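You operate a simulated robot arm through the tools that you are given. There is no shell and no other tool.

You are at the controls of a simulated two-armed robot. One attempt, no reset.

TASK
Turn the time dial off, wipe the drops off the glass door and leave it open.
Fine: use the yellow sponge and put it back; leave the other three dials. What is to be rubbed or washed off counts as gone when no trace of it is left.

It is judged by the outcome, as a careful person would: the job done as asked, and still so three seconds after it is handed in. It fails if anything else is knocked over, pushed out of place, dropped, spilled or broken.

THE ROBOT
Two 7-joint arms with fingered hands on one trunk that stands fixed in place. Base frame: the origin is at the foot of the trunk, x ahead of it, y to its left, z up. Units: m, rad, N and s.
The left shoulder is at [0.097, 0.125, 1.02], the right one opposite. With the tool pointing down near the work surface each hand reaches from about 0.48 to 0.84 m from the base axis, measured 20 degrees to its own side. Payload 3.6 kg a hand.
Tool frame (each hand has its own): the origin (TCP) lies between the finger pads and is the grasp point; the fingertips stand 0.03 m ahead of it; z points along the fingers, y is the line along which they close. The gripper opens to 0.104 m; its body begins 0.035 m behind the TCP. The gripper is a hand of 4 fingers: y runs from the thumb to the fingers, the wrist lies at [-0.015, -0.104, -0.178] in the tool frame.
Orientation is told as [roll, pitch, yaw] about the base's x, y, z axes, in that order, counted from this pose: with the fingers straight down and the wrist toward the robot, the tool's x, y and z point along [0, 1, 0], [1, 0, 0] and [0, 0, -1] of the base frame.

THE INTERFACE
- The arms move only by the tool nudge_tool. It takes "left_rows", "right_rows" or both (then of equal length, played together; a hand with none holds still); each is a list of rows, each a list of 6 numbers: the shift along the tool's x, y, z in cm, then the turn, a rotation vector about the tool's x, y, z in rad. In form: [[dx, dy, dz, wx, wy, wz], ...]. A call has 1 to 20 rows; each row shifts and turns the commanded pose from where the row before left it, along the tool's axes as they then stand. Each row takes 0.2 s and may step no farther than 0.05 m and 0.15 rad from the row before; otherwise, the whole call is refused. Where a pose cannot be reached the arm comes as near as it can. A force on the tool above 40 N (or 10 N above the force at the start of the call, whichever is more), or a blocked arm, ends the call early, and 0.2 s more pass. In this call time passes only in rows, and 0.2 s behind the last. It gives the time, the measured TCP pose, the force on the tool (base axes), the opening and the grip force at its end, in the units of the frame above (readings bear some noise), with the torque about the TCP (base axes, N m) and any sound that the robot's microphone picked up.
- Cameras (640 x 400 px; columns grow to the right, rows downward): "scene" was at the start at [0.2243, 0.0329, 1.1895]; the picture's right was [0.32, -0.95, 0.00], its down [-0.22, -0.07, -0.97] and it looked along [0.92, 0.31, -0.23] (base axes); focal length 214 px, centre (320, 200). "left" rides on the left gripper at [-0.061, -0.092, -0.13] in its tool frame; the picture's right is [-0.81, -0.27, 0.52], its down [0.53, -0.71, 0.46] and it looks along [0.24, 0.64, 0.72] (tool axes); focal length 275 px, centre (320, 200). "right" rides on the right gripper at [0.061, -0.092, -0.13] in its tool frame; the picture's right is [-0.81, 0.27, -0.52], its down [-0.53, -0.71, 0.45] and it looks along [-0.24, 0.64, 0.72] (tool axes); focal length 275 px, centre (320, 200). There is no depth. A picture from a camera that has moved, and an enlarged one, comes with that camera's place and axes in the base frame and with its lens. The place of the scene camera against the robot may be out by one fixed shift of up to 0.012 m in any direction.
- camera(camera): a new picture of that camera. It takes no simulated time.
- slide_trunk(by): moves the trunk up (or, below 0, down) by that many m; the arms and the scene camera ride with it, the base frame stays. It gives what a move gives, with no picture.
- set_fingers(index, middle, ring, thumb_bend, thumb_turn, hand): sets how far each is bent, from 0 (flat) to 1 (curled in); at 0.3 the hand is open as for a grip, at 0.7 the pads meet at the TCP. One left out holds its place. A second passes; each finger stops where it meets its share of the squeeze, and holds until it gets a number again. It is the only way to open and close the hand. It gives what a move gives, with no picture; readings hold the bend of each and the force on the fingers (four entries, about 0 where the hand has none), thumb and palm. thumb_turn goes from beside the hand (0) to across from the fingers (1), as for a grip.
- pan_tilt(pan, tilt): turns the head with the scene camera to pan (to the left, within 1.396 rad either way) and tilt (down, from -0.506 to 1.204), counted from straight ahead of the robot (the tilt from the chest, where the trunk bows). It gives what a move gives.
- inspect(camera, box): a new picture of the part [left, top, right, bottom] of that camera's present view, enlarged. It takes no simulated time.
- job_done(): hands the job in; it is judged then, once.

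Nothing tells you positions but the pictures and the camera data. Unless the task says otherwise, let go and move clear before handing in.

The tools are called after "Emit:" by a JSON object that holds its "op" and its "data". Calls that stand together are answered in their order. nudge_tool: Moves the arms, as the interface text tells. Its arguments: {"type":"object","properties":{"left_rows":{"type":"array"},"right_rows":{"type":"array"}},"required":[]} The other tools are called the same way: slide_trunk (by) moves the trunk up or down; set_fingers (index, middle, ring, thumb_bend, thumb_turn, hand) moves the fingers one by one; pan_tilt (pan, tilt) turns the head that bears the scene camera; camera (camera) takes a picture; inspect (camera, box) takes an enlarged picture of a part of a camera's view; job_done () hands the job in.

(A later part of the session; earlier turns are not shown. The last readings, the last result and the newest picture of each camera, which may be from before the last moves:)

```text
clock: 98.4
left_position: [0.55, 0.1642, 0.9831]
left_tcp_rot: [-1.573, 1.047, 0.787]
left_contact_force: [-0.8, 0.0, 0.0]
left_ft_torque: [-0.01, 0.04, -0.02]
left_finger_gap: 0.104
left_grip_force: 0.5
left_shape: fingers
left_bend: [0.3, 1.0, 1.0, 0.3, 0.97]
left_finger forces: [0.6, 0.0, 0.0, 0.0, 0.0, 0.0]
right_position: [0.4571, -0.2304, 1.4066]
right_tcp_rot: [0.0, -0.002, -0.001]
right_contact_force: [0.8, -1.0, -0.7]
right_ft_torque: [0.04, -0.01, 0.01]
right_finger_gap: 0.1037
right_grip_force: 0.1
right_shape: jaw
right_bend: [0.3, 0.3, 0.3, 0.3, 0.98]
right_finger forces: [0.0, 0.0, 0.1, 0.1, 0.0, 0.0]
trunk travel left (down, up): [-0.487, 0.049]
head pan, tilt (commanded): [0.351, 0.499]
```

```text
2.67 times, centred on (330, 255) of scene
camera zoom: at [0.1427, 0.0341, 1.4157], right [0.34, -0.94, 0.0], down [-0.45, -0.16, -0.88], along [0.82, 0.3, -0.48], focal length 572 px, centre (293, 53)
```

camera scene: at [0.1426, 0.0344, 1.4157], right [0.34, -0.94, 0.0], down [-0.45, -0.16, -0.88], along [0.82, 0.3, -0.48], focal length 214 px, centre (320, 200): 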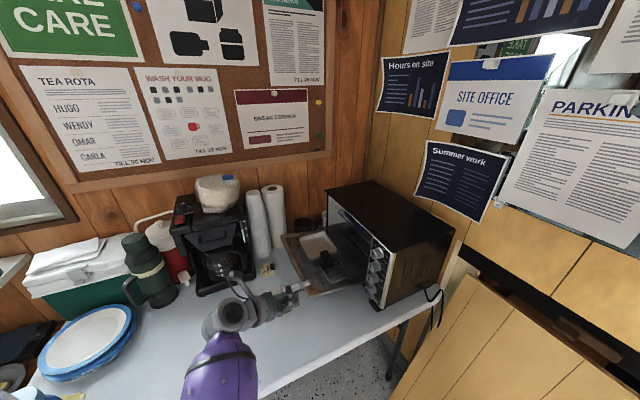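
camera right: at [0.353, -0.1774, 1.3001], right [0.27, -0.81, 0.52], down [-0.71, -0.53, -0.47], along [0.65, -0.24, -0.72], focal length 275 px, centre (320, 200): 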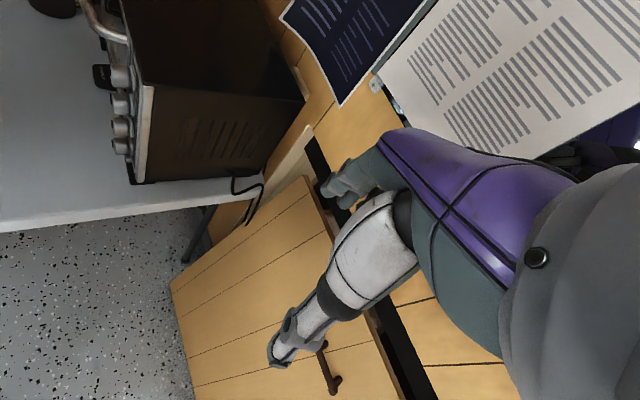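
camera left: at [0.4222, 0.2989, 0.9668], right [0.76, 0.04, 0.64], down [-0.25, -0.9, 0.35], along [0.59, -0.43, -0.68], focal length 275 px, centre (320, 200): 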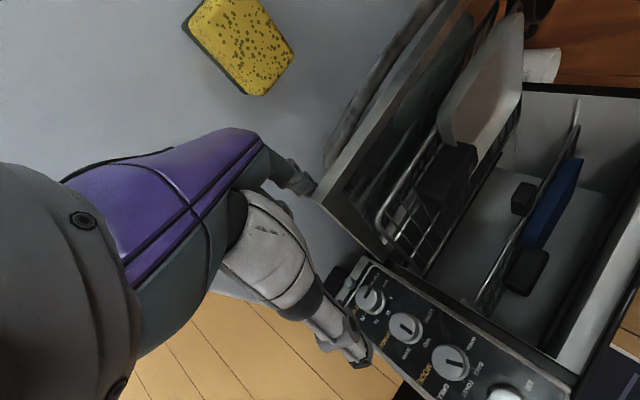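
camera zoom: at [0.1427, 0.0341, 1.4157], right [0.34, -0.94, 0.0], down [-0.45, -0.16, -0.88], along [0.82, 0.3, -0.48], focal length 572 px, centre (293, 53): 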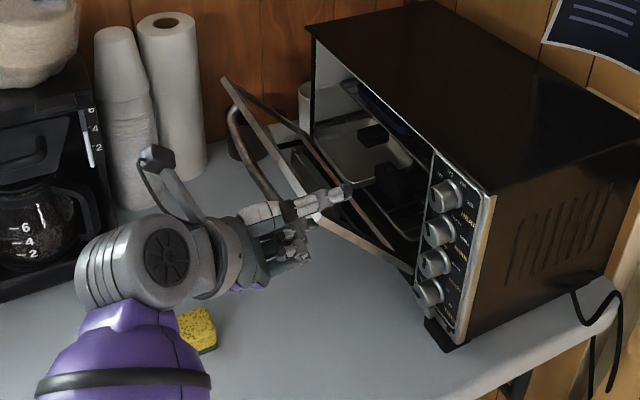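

Emit:
{"op": "nudge_tool", "data": {"left_rows": [[-0.56, -0.96, 1.2, 0, 0, 0], [-0.5, -0.86, 1.29, 0, 0, 0], [-0.45, -0.77, 1.37, 0, 0, 0], [-0.38, -0.66, 1.44, 0, 0, 0], [-0.32, -0.55, 1.51, 0, 0, 0]]}}

Emit:
{"op": "inspect", "data": {"camera": "left", "box": [220, 80, 460, 300]}}

Emit:
{"op": "inspect", "data": {"camera": "scene", "box": [240, 180, 420, 330]}}

```text
clock: 99.6
left_position: [0.5966, 0.1152, 1.0265]
left_tcp_rot: [-1.571, 1.047, 0.786]
left_contact_force: [0.0, -0.3, 0.0]
left_ft_torque: [-0.03, -0.02, 0.01]
left_finger_gap: 0.1032
left_grip_force: 0.0
left_shape: fingers
left_bend: [0.3, 1.0, 1.0, 0.3, 0.97]
left_finger forces: [0.1, 0.0, 0.0, 0.0, 0.0, 0.1]
right_position: [0.4571, -0.2307, 1.4069]
right_tcp_rot: [-0.001, -0.002, -0.002]
right_contact_force: [-0.5, 0.1, -1.1]
right_ft_torque: [0.02, 0.01, 0.0]
right_finger_gap: 0.1037
right_grip_force: 0.1
right_shape: jaw
right_bend: [0.3, 0.3, 0.3, 0.3, 0.98]
right_finger forces: [0.1, 0.1, 0.0, 0.1, 0.1, 0.1]
trunk travel left (down, up): [-0.487, 0.049]
head pan, tilt (commanded): [0.351, 0.499]
```

```text
1.82 times, centred on (340, 190) of left
camera zoom: at [0.5092, 0.2121, 1.1365], right [0.76, 0.03, 0.64], down [-0.25, -0.9, 0.35], along [0.59, -0.43, -0.68], focal length 500 px, centre (284, 218)
```

zoom: 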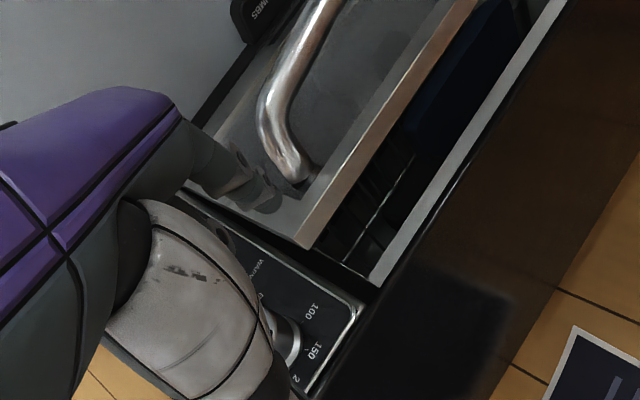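

```text
2.67 times, centred on (330, 255) of scene
camera zoom: at [0.1427, 0.0341, 1.4157], right [0.34, -0.94, 0.0], down [-0.45, -0.16, -0.88], along [0.82, 0.3, -0.48], focal length 572 px, centre (293, 53)
```

zoom: 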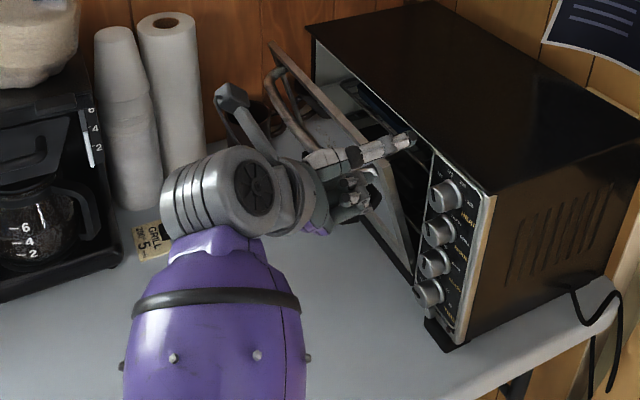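

Emit:
{"op": "nudge_tool", "data": {"left_rows": [[-0.25, -0.42, 1.55, 0, 0, 0], [-0.19, -0.32, 1.6, 0, 0, 0], [-0.1, -0.18, 1.61, 0, 0, 0], [-0.03, -0.06, 1.0, 0, 0, 0]]}}

Emit:
{"op": "inspect", "data": {"camera": "left", "box": [220, 80, 460, 300]}}

Emit:
{"op": "inspect", "data": {"camera": "scene", "box": [240, 180, 420, 330]}}

```text
clock: 100.6
left_position: [0.6374, 0.0765, 1.0381]
left_tcp_rot: [-1.564, 1.044, 0.797]
left_contact_force: [-0.4, 0.0, -0.1]
left_ft_torque: [-0.03, 0.0, 0.03]
left_finger_gap: 0.1031
left_grip_force: 0.1
left_shape: fingers
left_bend: [0.3, 1.0, 1.0, 0.3, 0.97]
left_finger forces: [0.0, 0.1, 0.0, 0.1, 0.0, 0.0]
right_position: [0.4574, -0.2307, 1.4068]
right_tcp_rot: [0.001, -0.001, 0.002]
right_contact_force: [0.2, 0.6, -0.1]
right_ft_torque: [0.0, 0.01, 0.04]
right_finger_gap: 0.1039
right_grip_force: 0.1
right_shape: jaw
right_bend: [0.3, 0.3, 0.3, 0.3, 0.98]
right_finger forces: [0.0, 0.0, 0.0, 0.0, 0.0, 0.0]
trunk travel left (down, up): [-0.487, 0.049]
head pan, tilt (commanded): [0.351, 0.499]
```

```text
1.82 times, centred on (340, 190) of left
camera zoom: at [0.5499, 0.1728, 1.1473], right [0.77, 0.03, 0.64], down [-0.25, -0.9, 0.35], along [0.59, -0.43, -0.68], focal length 500 px, centre (284, 218)
```

zoom: 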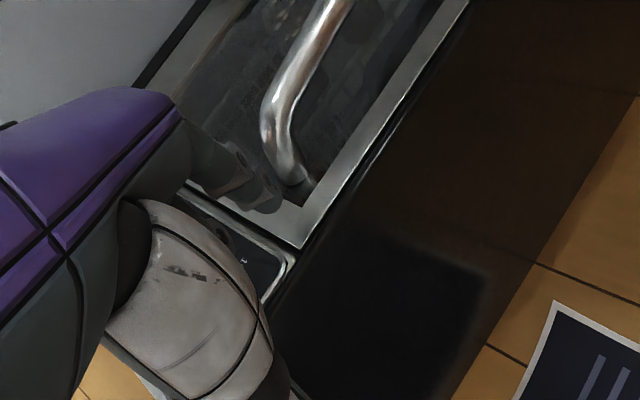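

```text
2.67 times, centred on (330, 255) of scene
camera zoom: at [0.1426, 0.0345, 1.4156], right [0.34, -0.94, 0.0], down [-0.45, -0.16, -0.88], along [0.82, 0.3, -0.48], focal length 572 px, centre (293, 53)
```

zoom: 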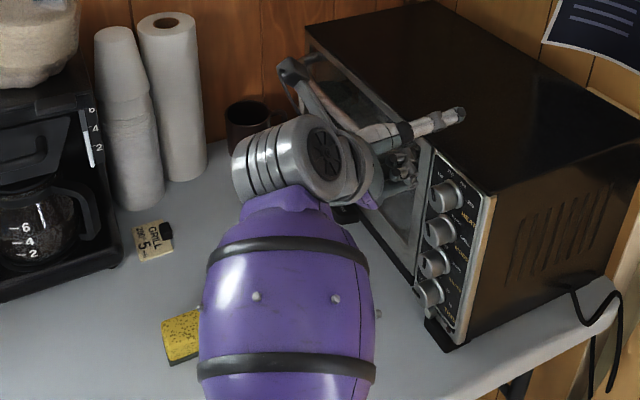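

The door looks closed. I back the finger off and verify.

Emit:
{"op": "nudge_tool", "data": {"left_rows": [[0, 0, -2, 0, 0, 0], [0, 0, -4, 0, 0, 0], [0, 0, -4, 0, 0, 0]]}}

Emit:
{"op": "camera", "data": {"camera": "left"}}

Emit:
{"op": "camera", "data": {"camera": "scene"}}

```text
clock: 101.4
left_position: [0.5635, 0.1438, 1.0371]
left_tcp_rot: [-1.576, 1.049, 0.783]
left_contact_force: [-0.5, 0.5, 0.3]
left_ft_torque: [-0.02, 0.01, -0.01]
left_finger_gap: 0.1032
left_grip_force: 0.1
left_shape: fingers
left_bend: [0.3, 1.0, 1.0, 0.3, 0.97]
left_finger forces: [0.0, 0.0, 0.1, 0.0, 0.0, 0.0]
right_position: [0.4574, -0.2307, 1.4075]
right_tcp_rot: [0.001, -0.002, 0.001]
right_contact_force: [-0.5, -0.3, -0.2]
right_ft_torque: [0.0, 0.01, 0.05]
right_finger_gap: 0.1039
right_grip_force: 0.1
right_shape: jaw
right_bend: [0.3, 0.3, 0.3, 0.3, 0.98]
right_finger forces: [0.0, 0.1, 0.0, 0.0, 0.0, 0.0]
trunk travel left (down, up): [-0.487, 0.049]
head pan, tilt (commanded): [0.351, 0.499]
```

```text
taken
camera left: at [0.4764, 0.2423, 1.1466], right [0.76, 0.04, 0.64], down [-0.26, -0.9, 0.35], along [0.59, -0.44, -0.68], focal length 275 px, centre (320, 200)
```

left: 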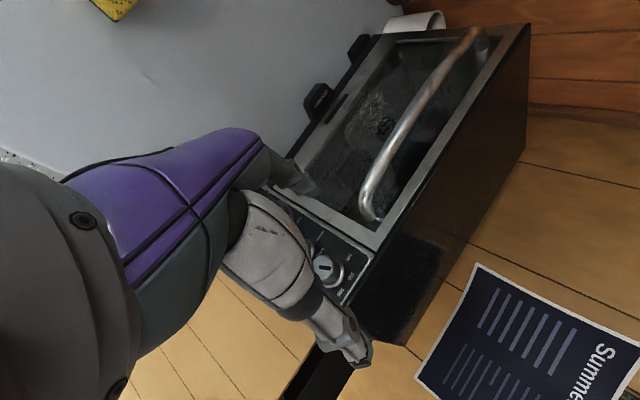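

```text
taken
camera scene: at [0.1422, 0.0348, 1.4157], right [0.34, -0.94, 0.0], down [-0.45, -0.17, -0.88], along [0.82, 0.3, -0.48], focal length 214 px, centre (320, 200)
```

scene: 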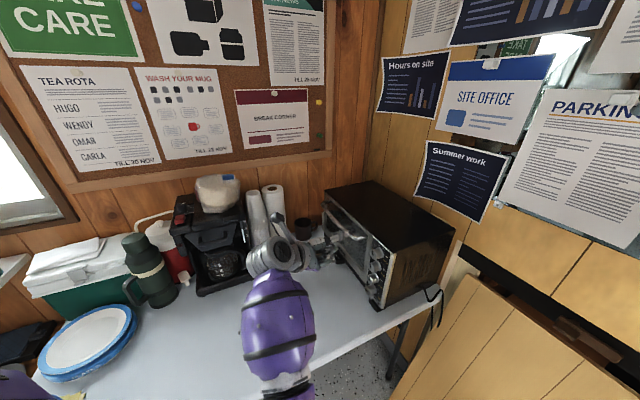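

The door is closed and holding. I zoom on the glass now from this view.

Emit:
{"op": "inspect", "data": {"camera": "left", "box": [290, 20, 500, 260]}}

Emit:
{"op": "inspect", "data": {"camera": "left", "box": [330, 70, 420, 180]}}

```text
1.67 times, centred on (395, 140) of left
camera zoom: at [0.4764, 0.2423, 1.1466], right [0.76, 0.04, 0.64], down [-0.26, -0.9, 0.35], along [0.59, -0.44, -0.68], focal length 459 px, centre (195, 300)
```

zoom: 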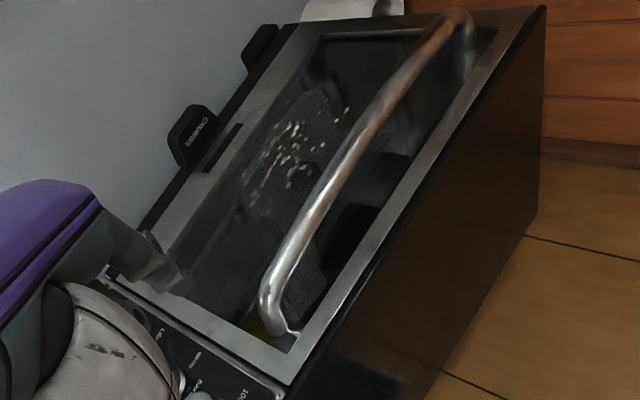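

```text
3.64 times, centred on (375, 125) of left
camera zoom: at [0.4764, 0.2423, 1.1466], right [0.76, 0.04, 0.64], down [-0.26, -0.9, 0.35], along [0.59, -0.44, -0.68], focal length 1001 px, centre (120, 473)
```

zoom: 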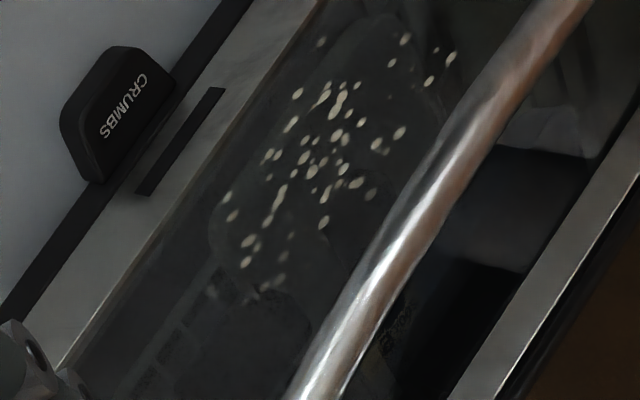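

The drops are clearly on the pane and intact. Now I return the hand to the fingers-down posture (same way back) to take the sponge again, with a better grip this time.

Emit:
{"op": "nudge_tool", "data": {"left_rows": [[-3.3, 1.9, -1.2, 0, 0, 0], [-3.3, 1.9, -1.2, 0, 0, 0], [-3.3, 1.9, -1.2, 0, 0, 0], [0, 0, 0, 0, 0, 0.15], [0, 0, 0, 0, 0, 0.15], [0, 0, 0, 0, 0, 0.15], [0, 0, 0, 0, 0, 0.15], [0, 0, 0, 0, 0, 0.15], [0, 0, 0, 0, 0, 0.15], [0, 0, 0, 0, 0, 0.147]]}}

Emit:
{"op": "nudge_tool", "data": {"left_rows": [[0, 0, 0, 0, 0.1428, 0], [0, 0, 0, 0, 0.1428, 0], [0, 0, 0, 0, 0.1428, 0], [0, 0, 0, 0, 0.1428, 0], [0, 0, 0, 0, 0.1428, 0], [0, 0, 0, 0, 0.1428, 0], [0, 0, 0, 0, 0.1428, 0], [0, 0, 0, 0, 0.1428, 0], [0, 0, 0, 0, 0.1428, 0], [0, 0, 0, 0, 0.1428, 0], [0, 0, 0, 0, 0.1428, 0]]}}

Emit:
{"op": "set_fingers", "data": {"hand": "left", "index": 0.3, "middle": 0.3, "ring": 0.3, "thumb_bend": 0.3, "thumb_turn": 1.0}}

Emit:
{"op": "camera", "data": {"camera": "left"}}

Emit:
{"op": "camera", "data": {"camera": "scene"}}

```text
clock: 103.6
left_position: [0.6215, 0.2515, 1.0384]
left_tcp_rot: [-1.572, -0.001, 0.788]
left_contact_force: [0.5, 0.6, 0.4]
left_ft_torque: [0.01, -0.05, -0.02]
left_finger_gap: 0.1029
left_grip_force: 0.1
left_shape: fingers
left_bend: [0.3, 1.0, 1.0, 0.3, 0.97]
left_finger forces: [0.0, 0.0, 0.1, 0.0, 0.1, 0.0]
right_position: [0.4583, -0.2295, 1.4064]
right_tcp_rot: [0.0, -0.002, 0.001]
right_contact_force: [-0.3, -1.0, 0.4]
right_ft_torque: [0.0, -0.02, -0.03]
right_finger_gap: 0.1039
right_grip_force: 0.1
right_shape: jaw
right_bend: [0.3, 0.3, 0.3, 0.3, 0.98]
right_finger forces: [0.0, 0.0, 0.0, 0.1, 0.1, 0.0]
trunk travel left (down, up): [-0.487, 0.049]
head pan, tilt (commanded): [0.351, 0.499]
```

```text
clock: 106.0
left_position: [0.6216, 0.2501, 1.039]
left_tcp_rot: [0.001, -0.001, 0.79]
left_contact_force: [-0.7, -0.1, -0.1]
left_ft_torque: [0.0, -0.01, 0.02]
left_finger_gap: 0.1031
left_grip_force: 0.1
left_shape: fingers
left_bend: [0.3, 1.0, 1.0, 0.3, 0.97]
left_finger forces: [0.0, 0.0, 0.0, 0.0, 0.0, 0.0]
right_position: [0.4574, -0.2301, 1.4075]
right_tcp_rot: [0.0, -0.003, -0.001]
right_contact_force: [-1.0, -0.3, -1.1]
right_ft_torque: [0.02, 0.02, 0.01]
right_finger_gap: 0.1036
right_grip_force: 0.1
right_shape: jaw
right_bend: [0.3, 0.3, 0.3, 0.3, 0.98]
right_finger forces: [0.0, 0.1, 0.1, 0.0, 0.1, 0.0]
trunk travel left (down, up): [-0.487, 0.049]
head pan, tilt (commanded): [0.351, 0.499]
```

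```text
clock: 107.0
left_position: [0.622, 0.2512, 1.0393]
left_tcp_rot: [-0.001, 0.0, 0.786]
left_contact_force: [-0.2, 0.4, 0.2]
left_ft_torque: [-0.01, 0.0, 0.03]
left_finger_gap: 0.1033
left_grip_force: 0.0
left_shape: fingers
left_bend: [0.3, 0.3, 0.3, 0.3, 0.97]
left_finger forces: [0.1, 0.0, 0.0, 0.0, 0.0, 0.0]
right_position: [0.4575, -0.2308, 1.4071]
right_tcp_rot: [0.001, -0.002, 0.0]
right_contact_force: [0.3, 0.5, -0.2]
right_ft_torque: [0.01, 0.02, 0.02]
right_finger_gap: 0.1039
right_grip_force: 0.1
right_shape: jaw
right_bend: [0.3, 0.3, 0.3, 0.3, 0.98]
right_finger forces: [0.0, 0.0, 0.0, 0.0, 0.1, 0.0]
trunk travel left (down, up): [-0.487, 0.049]
head pan, tilt (commanded): [0.351, 0.499]
```

```text
taken
camera left: at [0.6004, 0.1429, 1.1693], right [0.38, -0.77, -0.52], down [-0.88, -0.13, -0.46], along [0.28, 0.63, -0.73], focal length 275 px, centre (320, 200)
```

left: 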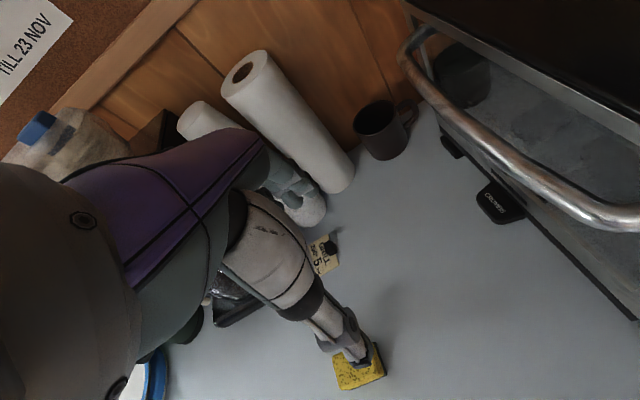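

```text
taken
camera scene: at [0.1425, 0.0343, 1.4157], right [0.34, -0.94, 0.0], down [-0.45, -0.16, -0.88], along [0.82, 0.3, -0.48], focal length 214 px, centre (320, 200)
```

scene: 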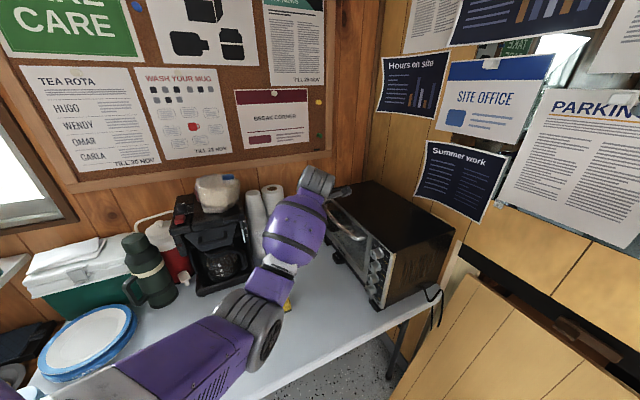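

Emit:
{"op": "slide_trunk", "data": {"by": -0.14}}

Emit:
{"op": "nudge_tool", "data": {"left_rows": [[2.8, -0.6, 0, 0, 0, 0], [2.8, -0.6, 0, 0, 0, 0], [2.8, -0.6, 0, 0, 0, 0], [2.8, -0.6, 0, 0, 0, 0]]}}

Emit:
{"op": "camera", "data": {"camera": "left"}}

Emit:
{"op": "inspect", "data": {"camera": "left", "box": [330, 230, 450, 340]}}

```text
clock: 108.6
left_position: [0.6214, 0.2518, 0.8999]
left_tcp_rot: [0.0, 0.0, 0.79]
left_contact_force: [-0.7, 0.3, 1.0]
left_ft_torque: [0.04, 0.03, 0.02]
left_finger_gap: 0.1035
left_grip_force: 0.0
left_shape: fingers
left_bend: [0.3, 0.3, 0.3, 0.3, 0.97]
left_finger forces: [0.0, 0.0, 0.0, 0.0, 0.0, 0.0]
right_position: [0.4579, -0.2305, 1.2676]
right_tcp_rot: [0.0, -0.003, 0.002]
right_contact_force: [1.1, 1.1, 0.6]
right_ft_torque: [0.0, -0.02, -0.01]
right_finger_gap: 0.104
right_grip_force: 0.0
right_shape: jaw
right_bend: [0.3, 0.3, 0.3, 0.3, 0.98]
right_finger forces: [0.0, 0.0, 0.0, 0.0, 0.0, 0.0]
trunk travel left (down, up): [-0.347, 0.189]
head pan, tilt (commanded): [0.351, 0.499]
```

```text
clock: 109.6
left_position: [0.5259, 0.3137, 0.8968]
left_tcp_rot: [-0.001, 0.0, 0.786]
left_contact_force: [0.4, 0.1, 0.8]
left_ft_torque: [-0.02, 0.0, 0.01]
left_finger_gap: 0.1032
left_grip_force: 0.1
left_shape: fingers
left_bend: [0.3, 0.3, 0.3, 0.3, 0.97]
left_finger forces: [0.1, 0.0, 0.0, 0.0, 0.0, 0.0]
right_position: [0.4566, -0.23, 1.268]
right_tcp_rot: [0.001, 0.0, 0.003]
right_contact_force: [0.8, -0.7, 0.9]
right_ft_torque: [-0.01, -0.01, 0.01]
right_finger_gap: 0.104
right_grip_force: 0.1
right_shape: jaw
right_bend: [0.3, 0.3, 0.3, 0.3, 0.98]
right_finger forces: [0.0, 0.1, 0.0, 0.0, 0.0, 0.1]
trunk travel left (down, up): [-0.347, 0.189]
head pan, tilt (commanded): [0.351, 0.499]
```

```text
taken
camera left: at [0.5046, 0.2062, 1.0272], right [0.38, -0.77, -0.52], down [-0.88, -0.13, -0.46], along [0.28, 0.63, -0.72], focal length 275 px, centre (320, 200)
```

left: 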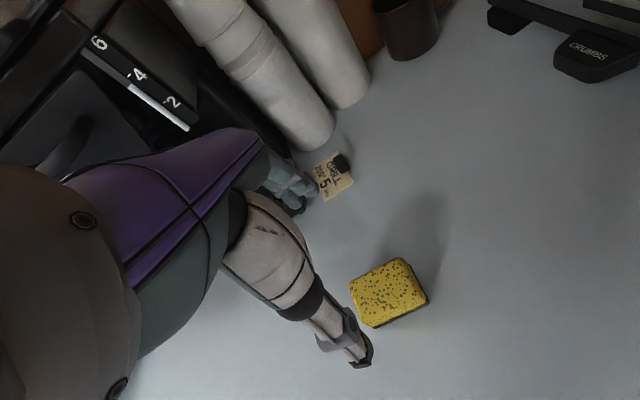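

```text
3.64 times, centred on (390, 285) of left
camera zoom: at [0.5046, 0.2062, 1.0272], right [0.38, -0.77, -0.52], down [-0.88, -0.13, -0.46], along [0.28, 0.63, -0.72], focal length 1001 px, centre (66, -109)
```

zoom: 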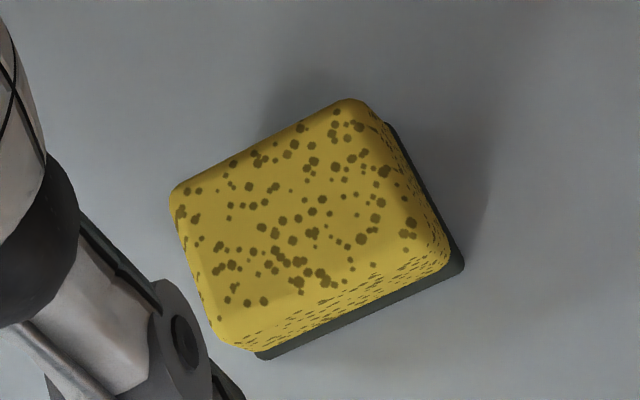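

The sponge sits within ~3 mm of its original place. I lower over it, this time gripping only its upper part so its scouring face protrudes well beyond the fingertips.

Emit:
{"op": "nudge_tool", "data": {"left_rows": [[0, -0.25, 3.5, 0, 0, 0], [0, 0, 3.5, 0, 0, 0], [0, 0, 3.3, 0, 0, 0]]}}

Emit:
{"op": "set_fingers", "data": {"hand": "left", "index": 0.5, "middle": 0.5, "ring": 0.5, "thumb_bend": 0.52}}

Emit:
{"op": "set_fingers", "data": {"hand": "left", "index": 0.6, "middle": 0.6, "ring": 0.6, "thumb_bend": 0.6}}

Emit:
{"op": "camera", "data": {"camera": "left"}}

```text
clock: 110.4
left_position: [0.5253, 0.3098, 0.7948]
left_tcp_rot: [-0.001, 0.0, 0.786]
left_contact_force: [-0.7, -0.3, 0.1]
left_ft_torque: [0.01, 0.0, 0.03]
left_finger_gap: 0.1032
left_grip_force: 0.0
left_shape: fingers
left_bend: [0.3, 0.3, 0.3, 0.3, 0.97]
left_finger forces: [0.0, 0.1, 0.0, 0.0, 0.0, 0.0]
right_position: [0.4579, -0.2298, 1.2672]
right_tcp_rot: [0.0, -0.003, 0.003]
right_contact_force: [-0.1, -0.3, -0.6]
right_ft_torque: [-0.01, -0.02, -0.01]
right_finger_gap: 0.1038
right_grip_force: 0.0
right_shape: jaw
right_bend: [0.3, 0.3, 0.3, 0.3, 0.98]
right_finger forces: [0.0, 0.0, 0.0, 0.1, 0.1, 0.0]
trunk travel left (down, up): [-0.347, 0.189]
head pan, tilt (commanded): [0.351, 0.499]
```

```text
clock: 111.4
left_position: [0.5244, 0.3099, 0.7953]
left_tcp_rot: [-0.002, 0.001, 0.789]
left_contact_force: [0.4, -1.2, -0.3]
left_ft_torque: [0.04, 0.02, 0.02]
left_finger_gap: 0.0502
left_grip_force: 0.1
left_shape: fingers
left_bend: [0.5, 0.5, 0.5, 0.52, 1.0]
left_finger forces: [0.1, 0.0, 0.0, 0.0, 0.0, 0.0]
right_position: [0.4564, -0.2308, 1.2677]
right_tcp_rot: [0.0, -0.001, 0.001]
right_contact_force: [-0.3, -0.6, 0.1]
right_ft_torque: [0.01, 0.04, 0.04]
right_finger_gap: 0.1038
right_grip_force: 0.1
right_shape: jaw
right_bend: [0.3, 0.3, 0.3, 0.3, 0.98]
right_finger forces: [0.0, 0.0, 0.1, 0.0, 0.1, 0.0]
trunk travel left (down, up): [-0.347, 0.189]
head pan, tilt (commanded): [0.351, 0.499]
```

```text
clock: 112.4
left_position: [0.5255, 0.3099, 0.7949]
left_tcp_rot: [-0.003, 0.001, 0.787]
left_contact_force: [0.5, 0.5, 0.7]
left_ft_torque: [-0.04, -0.01, 0.01]
left_finger_gap: 0.0406
left_grip_force: 6.7
left_shape: fingers
left_bend: [0.56, 0.57, 0.58, 0.54, 1.0]
left_finger forces: [2.6, 2.5, 1.9, 0.1, 6.7, 0.0]
right_position: [0.4579, -0.2312, 1.2672]
right_tcp_rot: [-0.001, -0.002, 0.004]
right_contact_force: [0.1, -0.2, 0.3]
right_ft_torque: [-0.01, -0.02, -0.05]
right_finger_gap: 0.1038
right_grip_force: 0.1
right_shape: jaw
right_bend: [0.3, 0.3, 0.3, 0.3, 0.98]
right_finger forces: [0.1, 0.0, 0.0, 0.1, 0.0, 0.0]
trunk travel left (down, up): [-0.347, 0.189]
head pan, tilt (commanded): [0.351, 0.499]
```

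```text
taken
camera left: at [0.504, 0.2018, 0.9256], right [0.38, -0.77, -0.52], down [-0.88, -0.13, -0.46], along [0.28, 0.63, -0.73], focal length 275 px, centre (320, 200)
```

left: 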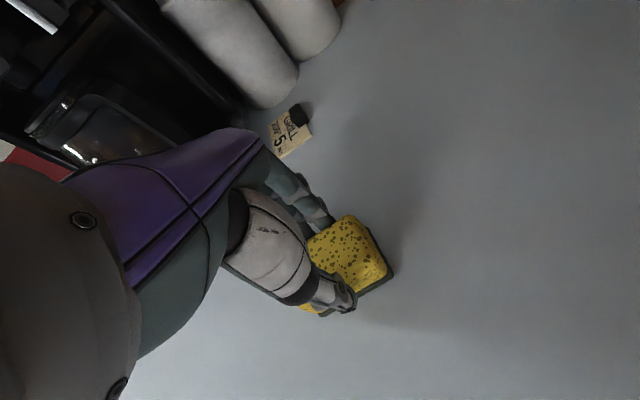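

The grip is now centred and balanced (6.7 N). I firm it up a little and lift.

Emit:
{"op": "set_fingers", "data": {"hand": "left", "index": 0.65, "middle": 0.65, "ring": 0.65, "thumb_bend": 0.68}}

Emit:
{"op": "nudge_tool", "data": {"left_rows": [[0, 0, -2, 0, 0, 0], [0, 0, -4, 0, 0, 0], [0, 0, -4, 0, 0, 0], [0, 0, -4, 0, 0, 0]]}}

Emit:
{"op": "inspect", "data": {"camera": "left", "box": [270, 180, 420, 340]}}

Emit:
{"op": "inspect", "data": {"camera": "scene", "box": [200, 200, 340, 330]}}

```text
clock: 113.4
left_position: [0.5255, 0.3094, 0.7961]
left_tcp_rot: [-0.002, -0.001, 0.787]
left_contact_force: [0.5, 0.7, 1.2]
left_ft_torque: [0.02, 0.02, -0.01]
left_finger_gap: 0.04
left_grip_force: 12.9
left_shape: fingers
left_bend: [0.58, 0.6, 0.61, 0.54, 1.0]
left_finger forces: [5.0, 4.4, 3.3, 0.1, 12.6, 0.0]
right_position: [0.4579, -0.2304, 1.2657]
right_tcp_rot: [0.0, -0.002, 0.001]
right_contact_force: [-0.8, 0.4, 0.1]
right_ft_torque: [0.02, 0.03, -0.02]
right_finger_gap: 0.1037
right_grip_force: 0.3
right_shape: jaw
right_bend: [0.3, 0.3, 0.3, 0.3, 0.98]
right_finger forces: [0.0, 0.0, 0.0, 0.0, 0.1, 0.0]
trunk travel left (down, up): [-0.347, 0.189]
head pan, tilt (commanded): [0.351, 0.499]
```

```text
clock: 114.4
left_position: [0.5244, 0.3108, 0.9376]
left_tcp_rot: [-0.002, 0.001, 0.786]
left_contact_force: [0.2, -0.2, -0.2]
left_ft_torque: [0.02, 0.0, 0.01]
left_finger_gap: 0.0398
left_grip_force: 12.4
left_shape: fingers
left_bend: [0.58, 0.6, 0.61, 0.54, 1.0]
left_finger forces: [5.0, 4.3, 3.1, 0.1, 12.3, 0.0]
right_position: [0.4573, -0.2307, 1.2665]
right_tcp_rot: [0.0, 0.0, 0.002]
right_contact_force: [-0.8, -0.1, 0.3]
right_ft_torque: [0.0, 0.01, 0.02]
right_finger_gap: 0.104
right_grip_force: 0.0
right_shape: jaw
right_bend: [0.3, 0.3, 0.3, 0.3, 0.98]
right_finger forces: [0.0, 0.0, 0.1, 0.0, 0.1, 0.0]
trunk travel left (down, up): [-0.347, 0.189]
head pan, tilt (commanded): [0.351, 0.499]
```

```text
2.50 times, centred on (345, 260) of left
camera zoom: at [0.5032, 0.2021, 1.0678], right [0.38, -0.77, -0.52], down [-0.88, -0.13, -0.46], along [0.28, 0.63, -0.73], focal length 688 px, centre (258, 50)
```

zoom: 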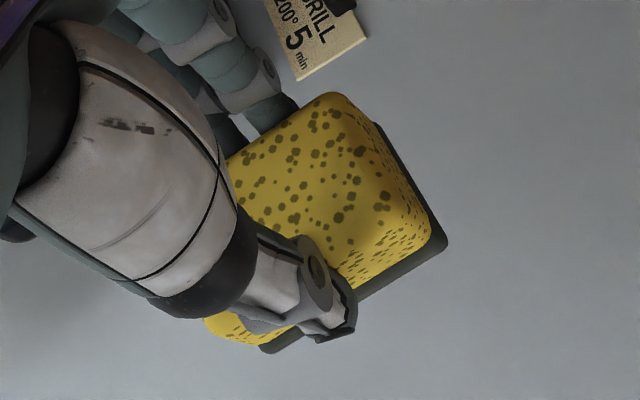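

```text
3.08 times, centred on (270, 265) of scene
camera zoom: at [0.1983, 0.0342, 1.2624], right [0.34, -0.94, 0.0], down [-0.45, -0.16, -0.88], along [0.82, 0.3, -0.48], focal length 660 px, centre (474, 0)
```

zoom: 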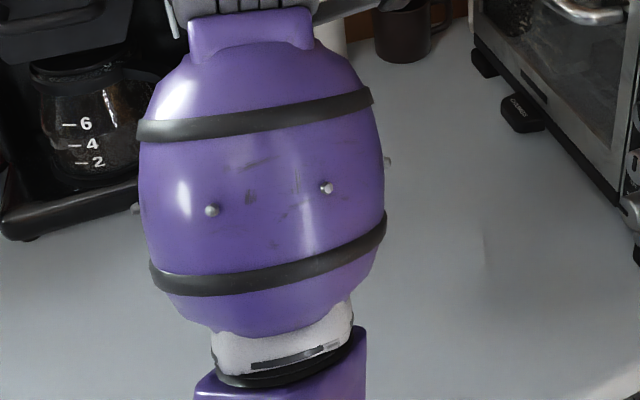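

The sponge is held squarely with ~2 cm protruding. I move in front of the door and turn the hand horizontal again (trunk is 10 cm up for elbow room).

Emit:
{"op": "nudge_tool", "data": {"left_rows": [[-3.23, 1.23, 0, 0, 0, 0], [-3.23, 1.23, 0, 0, 0, 0], [-3.23, 1.23, 0, 0, 0, 0], [-3.23, 1.23, 0, 0, 0, 0], [0, 0, 0, 0, -0.1428, 0], [0, 0, 0, 0, -0.1428, 0], [0, 0, 0, 0, -0.1428, 0], [0, 0, 0, 0, -0.1428, 0], [0, 0, 0, 0, -0.1428, 0], [0, 0, 0, 0, -0.1428, 0], [0, 0, 0, 0, -0.1428, 0], [0, 0, 0, 0, -0.1428, 0], [0, 0, 0, 0, -0.1428, 0], [0, 0, 0, 0, -0.1428, 0], [0, 0, 0, 0, -0.1428, 0]]}}

Emit:
{"op": "camera", "data": {"camera": "left"}}

Emit:
{"op": "camera", "data": {"camera": "scene"}}

```text
clock: 117.6
left_position: [0.6503, 0.2573, 0.9359]
left_tcp_rot: [-1.574, 0.0, 0.789]
left_contact_force: [0.2, -0.1, 0.1]
left_ft_torque: [0.03, -0.01, -0.02]
left_finger_gap: 0.0396
left_grip_force: 12.7
left_shape: fingers
left_bend: [0.58, 0.6, 0.61, 0.54, 1.0]
left_finger forces: [5.1, 4.1, 3.0, 0.0, 12.3, 0.0]
right_position: [0.4587, -0.2302, 1.2677]
right_tcp_rot: [0.0, -0.001, 0.003]
right_contact_force: [-0.1, 0.3, 0.2]
right_ft_torque: [-0.02, 0.0, -0.01]
right_finger_gap: 0.1038
right_grip_force: 0.1
right_shape: jaw
right_bend: [0.3, 0.3, 0.3, 0.3, 0.98]
right_finger forces: [0.1, 0.0, 0.1, 0.0, 0.0, 0.1]
trunk travel left (down, up): [-0.347, 0.189]
head pan, tilt (commanded): [0.351, 0.499]
```

```text
taken
camera left: at [0.4927, 0.2836, 0.9966], right [0.17, -0.56, 0.81], down [-0.18, -0.83, -0.53], along [0.97, -0.05, -0.24], focal length 275 px, centre (320, 200)
```

left: 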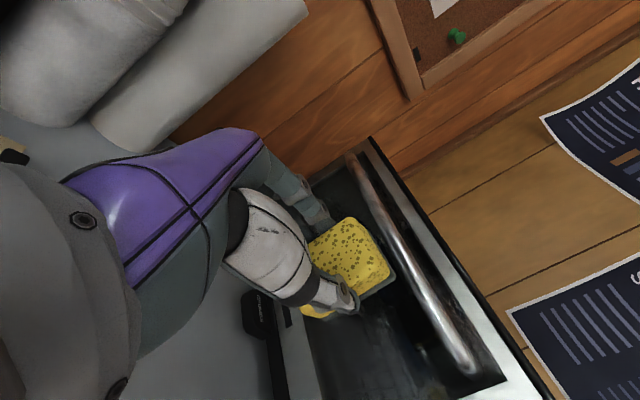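

```text
taken
camera scene: at [0.1984, 0.0345, 1.2623], right [0.34, -0.94, 0.0], down [-0.45, -0.16, -0.88], along [0.82, 0.3, -0.48], focal length 214 px, centre (320, 200)
```

scene: 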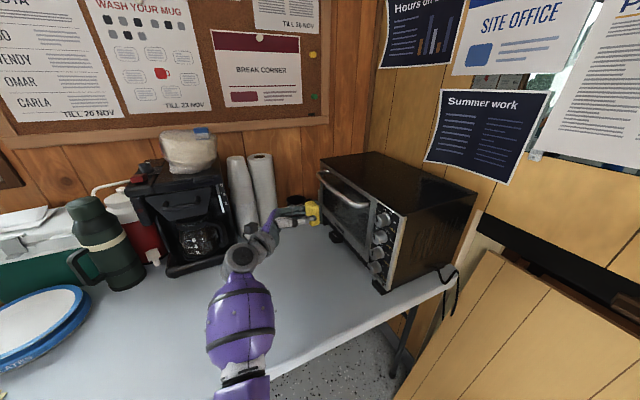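

Emit:
{"op": "nudge_tool", "data": {"left_rows": [[3.2, -1.35, 0, 0, 0, 0], [3.2, -1.35, 0, 0, 0, 0], [0, 0, 3.5, 0, 0, 0], [0, 0, 3.5, 0, 0, 0], [0, 0, 2.5, 0, 0, 0]]}}

Emit:
{"op": "nudge_tool", "data": {"left_rows": [[0, 0, 0.5, 0, 0, 0], [0, 0, 0.4, 0, 0, 0], [0, 0, 0.4, 0, 0, 0]]}}

Emit:
{"op": "camera", "data": {"camera": "left"}}

```text
clock: 118.8
left_position: [0.6986, 0.1709, 0.8704]
left_tcp_rot: [-1.571, -0.001, 0.788]
left_contact_force: [-0.1, 0.8, -0.2]
left_ft_torque: [0.02, 0.05, -0.03]
left_finger_gap: 0.0396
left_grip_force: 12.6
left_shape: fingers
left_bend: [0.58, 0.6, 0.61, 0.54, 1.0]
left_finger forces: [5.1, 4.2, 3.1, 0.0, 12.3, 0.0]
right_position: [0.4584, -0.2302, 1.267]
right_tcp_rot: [-0.001, -0.002, 0.0]
right_contact_force: [0.3, 0.5, 0.4]
right_ft_torque: [0.03, 0.0, -0.03]
right_finger_gap: 0.1038
right_grip_force: 0.1
right_shape: jaw
right_bend: [0.3, 0.3, 0.3, 0.3, 0.98]
right_finger forces: [0.0, 0.0, 0.1, 0.0, 0.0, 0.0]
trunk travel left (down, up): [-0.347, 0.189]
head pan, tilt (commanded): [0.351, 0.499]
```

```text
clock: 119.6
left_position: [0.7066, 0.1605, 0.8724]
left_tcp_rot: [-1.572, 0.002, 0.788]
left_contact_force: [-0.3, 0.7, 0.3]
left_ft_torque: [-0.02, 0.05, 0.01]
left_finger_gap: 0.0397
left_grip_force: 13.0
left_shape: fingers
left_bend: [0.58, 0.6, 0.61, 0.54, 1.0]
left_finger forces: [4.9, 4.2, 3.0, 0.0, 12.3, 0.1]
right_position: [0.457, -0.2305, 1.2666]
right_tcp_rot: [-0.001, -0.002, 0.0]
right_contact_force: [0.4, 0.6, 0.8]
right_ft_torque: [0.02, 0.03, 0.0]
right_finger_gap: 0.1038
right_grip_force: 0.0
right_shape: jaw
right_bend: [0.3, 0.3, 0.3, 0.3, 0.98]
right_finger forces: [0.1, 0.1, 0.0, 0.0, 0.0, 0.0]
trunk travel left (down, up): [-0.347, 0.189]
head pan, tilt (commanded): [0.351, 0.499]
```

```text
taken
camera left: at [0.5498, 0.1877, 0.9327], right [0.17, -0.56, 0.81], down [-0.18, -0.83, -0.53], along [0.97, -0.05, -0.24], focal length 275 px, centre (320, 200)
```

left: 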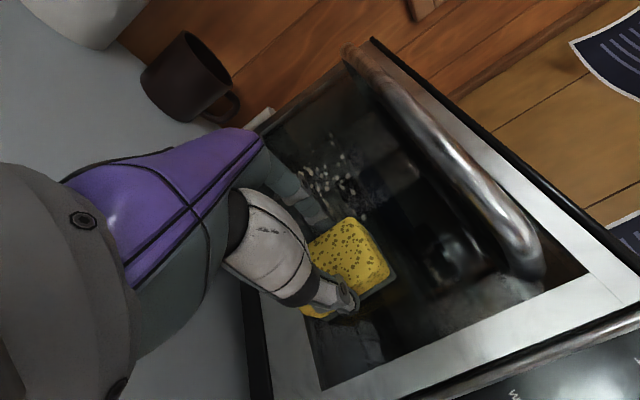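

Emit:
{"op": "nudge_tool", "data": {"left_rows": [[0, 0, 0.2, 0, 0, 0], [0, 0, 0.2, 0, 0, 0]]}}

Emit:
{"op": "nudge_tool", "data": {"left_rows": [[0, 0, 0.15, 0, 0, 0], [0, 0, 0.15, 0, 0, 0]]}}

```text
clock: 120.2
left_position: [0.7099, 0.1586, 0.8705]
left_tcp_rot: [-1.572, 0.001, 0.791]
left_contact_force: [-9.3, 6.9, -0.4]
left_ft_torque: [0.05, 0.04, -0.24]
left_finger_gap: 0.0397
left_grip_force: 12.2
left_shape: fingers
left_bend: [0.59, 0.61, 0.61, 0.54, 1.0]
left_finger forces: [4.7, 4.1, 3.0, 0.0, 13.4, 0.0]
right_position: [0.4564, -0.2301, 1.2686]
right_tcp_rot: [-0.001, -0.001, 0.002]
right_contact_force: [-0.2, 0.3, -0.5]
right_ft_torque: [-0.01, 0.02, 0.0]
right_finger_gap: 0.1037
right_grip_force: 0.1
right_shape: jaw
right_bend: [0.3, 0.3, 0.3, 0.3, 0.98]
right_finger forces: [0.0, 0.0, 0.1, 0.0, 0.0, 0.1]
trunk travel left (down, up): [-0.347, 0.189]
head pan, tilt (commanded): [0.351, 0.499]
```

```text
clock: 120.8
left_position: [0.711, 0.1577, 0.8724]
left_tcp_rot: [-1.574, 0.0, 0.792]
left_contact_force: [-14.1, 15.6, -0.7]
left_ft_torque: [0.07, 0.05, -0.04]
left_finger_gap: 0.0396
left_grip_force: 14.2
left_shape: fingers
left_bend: [0.59, 0.61, 0.61, 0.54, 1.0]
left_finger forces: [5.8, 5.4, 3.9, 0.1, 13.7, 0.0]
right_position: [0.457, -0.2292, 1.2675]
right_tcp_rot: [0.0, -0.001, 0.004]
right_contact_force: [-0.1, 0.6, 0.6]
right_ft_torque: [0.0, -0.01, -0.01]
right_finger_gap: 0.1038
right_grip_force: 0.1
right_shape: jaw
right_bend: [0.3, 0.3, 0.3, 0.3, 0.98]
right_finger forces: [0.0, 0.1, 0.0, 0.0, 0.0, 0.0]
trunk travel left (down, up): [-0.347, 0.189]
head pan, tilt (commanded): [0.351, 0.499]
```

Now the pressure is centred on the sponge (torque ≈ 0 at 21 N). I ease slightly and sweep along the lower band.

Emit:
{"op": "nudge_tool", "data": {"left_rows": [[0, 0.5, -0.05, 0, 0, 0], [0, 0.8, 0, 0, 0, 0], [0, 0.8, 0, 0, 0, 0], [0, 0.8, 0, 0, 0, 0], [0, 0.8, 0, 0, 0, 0], [0, 0.8, 0, 0, 0, 0]]}}

Emit:
{"op": "camera", "data": {"camera": "left"}}

Emit:
{"op": "inspect", "data": {"camera": "left", "box": [280, 120, 460, 360]}}

```text
clock: 122.2
left_position: [0.7435, 0.1869, 0.8729]
left_tcp_rot: [-1.572, 0.0, 0.787]
left_contact_force: [-5.0, 2.1, 0.1]
left_ft_torque: [0.01, 0.03, -0.07]
left_finger_gap: 0.0389
left_grip_force: 12.2
left_shape: fingers
left_bend: [0.6, 0.62, 0.62, 0.54, 1.0]
left_finger forces: [4.4, 3.8, 2.5, 0.0, 12.9, 0.1]
right_position: [0.4565, -0.2302, 1.2677]
right_tcp_rot: [-0.001, -0.001, 0.002]
right_contact_force: [-0.6, 0.1, -0.4]
right_ft_torque: [0.0, 0.0, 0.05]
right_finger_gap: 0.104
right_grip_force: 0.0
right_shape: jaw
right_bend: [0.3, 0.3, 0.3, 0.3, 0.98]
right_finger forces: [0.1, 0.0, 0.0, 0.0, 0.0, 0.0]
trunk travel left (down, up): [-0.347, 0.189]
head pan, tilt (commanded): [0.351, 0.499]
```

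```text
taken
camera left: at [0.5866, 0.2146, 0.933], right [0.17, -0.56, 0.81], down [-0.18, -0.83, -0.53], along [0.97, -0.05, -0.24], focal length 275 px, centre (320, 200)
```

left: 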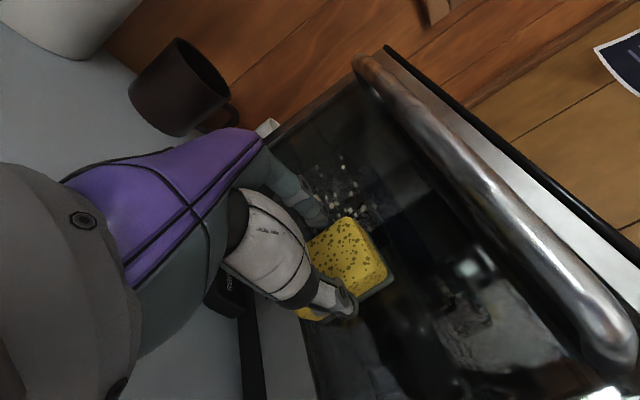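

```text
1.67 times, centred on (370, 240) of left
camera zoom: at [0.5866, 0.2146, 0.933], right [0.17, -0.56, 0.81], down [-0.18, -0.83, -0.53], along [0.97, -0.05, -0.24], focal length 459 px, centre (237, 133)
```

zoom: 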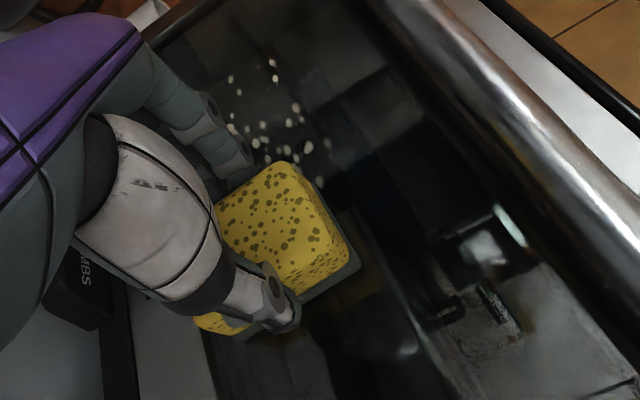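

No drops are visible behind the sponge now. I keep sweeping with slightly more pressure.

Emit:
{"op": "nudge_tool", "data": {"left_rows": [[0, 0.6, 0.1, 0, 0, 0], [0, 0.8, 0.05, 0, 0, 0], [0, 0.8, 0, 0, 0, 0], [0, 0.8, 0, 0, 0, 0], [0, 0.8, 0, 0, 0, 0], [0, 0.8, 0, 0, 0, 0]]}}

Emit:
{"op": "inspect", "data": {"camera": "left", "box": [280, 120, 460, 380]}}

Emit:
{"op": "inspect", "data": {"camera": "scene", "box": [310, 170, 390, 260]}}

```text
clock: 123.6
left_position: [0.7759, 0.2198, 0.872]
left_tcp_rot: [-1.572, 0.0, 0.787]
left_contact_force: [-7.2, 2.7, 1.3]
left_ft_torque: [0.02, 0.0, -0.07]
left_finger_gap: 0.0391
left_grip_force: 11.7
left_shape: fingers
left_bend: [0.6, 0.62, 0.63, 0.54, 1.0]
left_finger forces: [4.4, 3.7, 2.5, 0.0, 13.4, 0.0]
right_position: [0.4561, -0.2304, 1.2679]
right_tcp_rot: [0.0, -0.001, 0.0]
right_contact_force: [0.3, 0.1, 0.6]
right_ft_torque: [0.02, -0.01, -0.01]
right_finger_gap: 0.1036
right_grip_force: 0.0
right_shape: jaw
right_bend: [0.3, 0.3, 0.3, 0.3, 0.98]
right_finger forces: [0.0, 0.0, 0.0, 0.0, 0.1, 0.0]
trunk travel left (down, up): [-0.347, 0.189]
head pan, tilt (commanded): [0.351, 0.499]
```

```text
1.54 times, centred on (370, 250) of left
camera zoom: at [0.6193, 0.2468, 0.9331], right [0.17, -0.56, 0.81], down [-0.18, -0.83, -0.53], along [0.97, -0.05, -0.24], focal length 424 px, centre (243, 123)
```

zoom: 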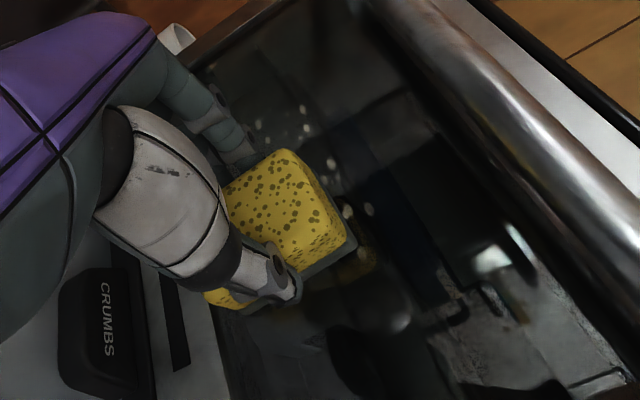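

```text
4.44 times, centred on (350, 215) of scene
camera zoom: at [0.1972, 0.0348, 1.2625], right [0.34, -0.94, 0.0], down [-0.45, -0.17, -0.88], along [0.82, 0.3, -0.48], focal length 953 px, centre (187, 133)
```

zoom: 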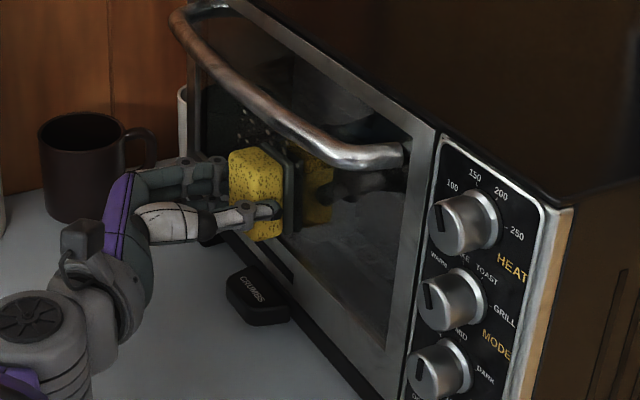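

The wiping works: the band behind the sponge is clean. I continue the lower sweep to the far side.

Emit:
{"op": "nudge_tool", "data": {"left_rows": [[0, 0.8, 0.05, 0, 0, 0], [0, 0.8, 0, 0, 0, 0], [0, 0.8, 0, 0, 0, 0], [0, 0.8, 0.05, 0, 0, 0], [0, 0.8, 0, 0, 0, 0], [0, 0.8, 0, 0, 0, 0], [0, 0.8, 0, 0, 0, 0]]}}

Emit:
{"op": "inspect", "data": {"camera": "left", "box": [280, 120, 460, 380]}}

Emit:
{"op": "inspect", "data": {"camera": "scene", "box": [310, 170, 390, 260]}}

```text
clock: 125.2
left_position: [0.8114, 0.2538, 0.8726]
left_tcp_rot: [-1.571, 0.003, 0.788]
left_contact_force: [-10.8, 6.5, -4.7]
left_ft_torque: [0.06, 0.12, -0.14]
left_finger_gap: 0.0392
left_grip_force: 12.8
left_shape: fingers
left_bend: [0.6, 0.62, 0.62, 0.54, 1.0]
left_finger forces: [4.7, 3.9, 2.5, 0.0, 14.0, 0.0]
left hand out of reach, approached as far as the arm can: row 7
right_position: [0.4573, -0.2303, 1.267]
right_tcp_rot: [0.0, -0.003, 0.001]
right_contact_force: [-0.2, -0.1, 0.7]
right_ft_torque: [-0.01, -0.02, -0.02]
right_finger_gap: 0.1036
right_grip_force: 0.0
right_shape: jaw
right_bend: [0.3, 0.3, 0.3, 0.3, 0.98]
right_finger forces: [0.1, 0.1, 0.0, 0.0, 0.0, 0.0]
trunk travel left (down, up): [-0.347, 0.189]
head pan, tilt (commanded): [0.351, 0.499]
```

```text
1.54 times, centred on (370, 250) of left
camera zoom: at [0.6547, 0.281, 0.9331], right [0.17, -0.56, 0.81], down [-0.18, -0.83, -0.53], along [0.97, -0.05, -0.24], focal length 424 px, centre (243, 123)
```

zoom: 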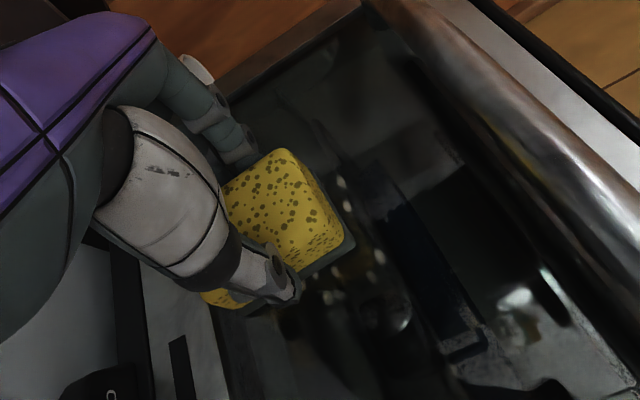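

```text
4.44 times, centred on (350, 215) of scene
camera zoom: at [0.1976, 0.0351, 1.2624], right [0.34, -0.94, 0.0], down [-0.45, -0.17, -0.88], along [0.82, 0.3, -0.48], focal length 953 px, centre (187, 133)
```

zoom: 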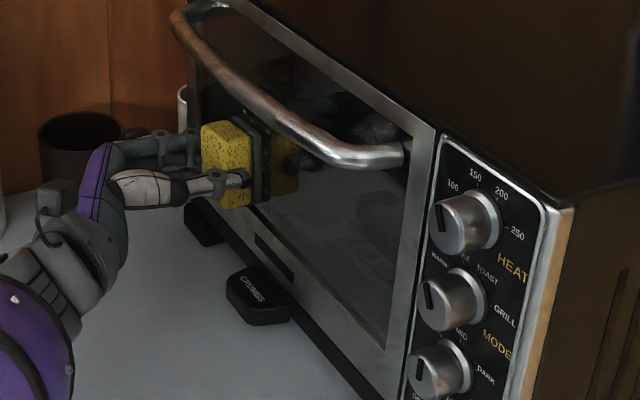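

The lower band is done up to the far end. I slide the sponge up 3 cm and sweep the upper band back toward the near side.

Emit:
{"op": "nudge_tool", "data": {"left_rows": [[-0.8, 0, 0, 0, 0, 0], [-0.8, 0, 0, 0, 0, 0], [-0.8, 0, 0, 0, 0, 0], [-0.6, 0, 0, 0, 0, 0], [0, -0.8, 0, 0, 0, 0], [0, -0.8, 0, 0, 0, 0], [0, -0.8, 0, 0, 0, 0], [0, -0.8, 0, 0, 0, 0], [0, -0.8, 0, 0, 0, 0]]}}

Emit:
{"op": "inspect", "data": {"camera": "left", "box": [280, 120, 460, 380]}}

```text
clock: 127.2
left_position: [0.7826, 0.2253, 0.9017]
left_tcp_rot: [-1.573, 0.001, 0.789]
left_contact_force: [-3.8, 9.2, 0.3]
left_ft_torque: [0.08, 0.01, 0.18]
left_finger_gap: 0.0394
left_grip_force: 13.6
left_shape: fingers
left_bend: [0.59, 0.61, 0.61, 0.55, 1.0]
left_finger forces: [6.1, 5.4, 4.0, 0.0, 11.4, 0.0]
right_position: [0.4581, -0.2297, 1.2672]
right_tcp_rot: [0.0, -0.003, 0.003]
right_contact_force: [0.4, 0.5, -0.1]
right_ft_torque: [0.04, -0.01, -0.01]
right_finger_gap: 0.1038
right_grip_force: 0.0
right_shape: jaw
right_bend: [0.3, 0.3, 0.3, 0.3, 0.98]
right_finger forces: [0.0, 0.0, 0.0, 0.1, 0.1, 0.1]
trunk travel left (down, up): [-0.347, 0.189]
head pan, tilt (commanded): [0.351, 0.499]
```

```text
1.54 times, centred on (370, 250) of left
camera zoom: at [0.6257, 0.2523, 0.9621], right [0.17, -0.56, 0.81], down [-0.18, -0.83, -0.53], along [0.97, -0.05, -0.24], focal length 424 px, centre (243, 123)
```

zoom: 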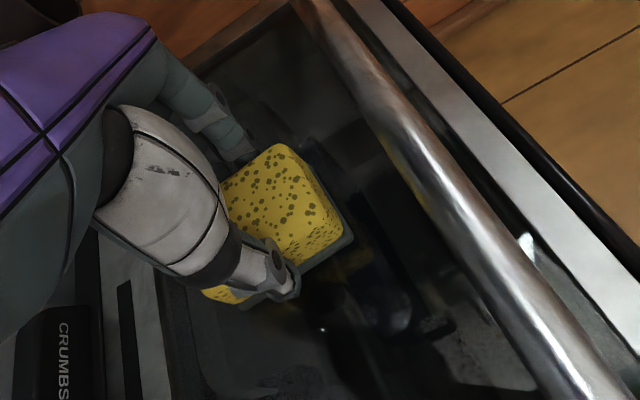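

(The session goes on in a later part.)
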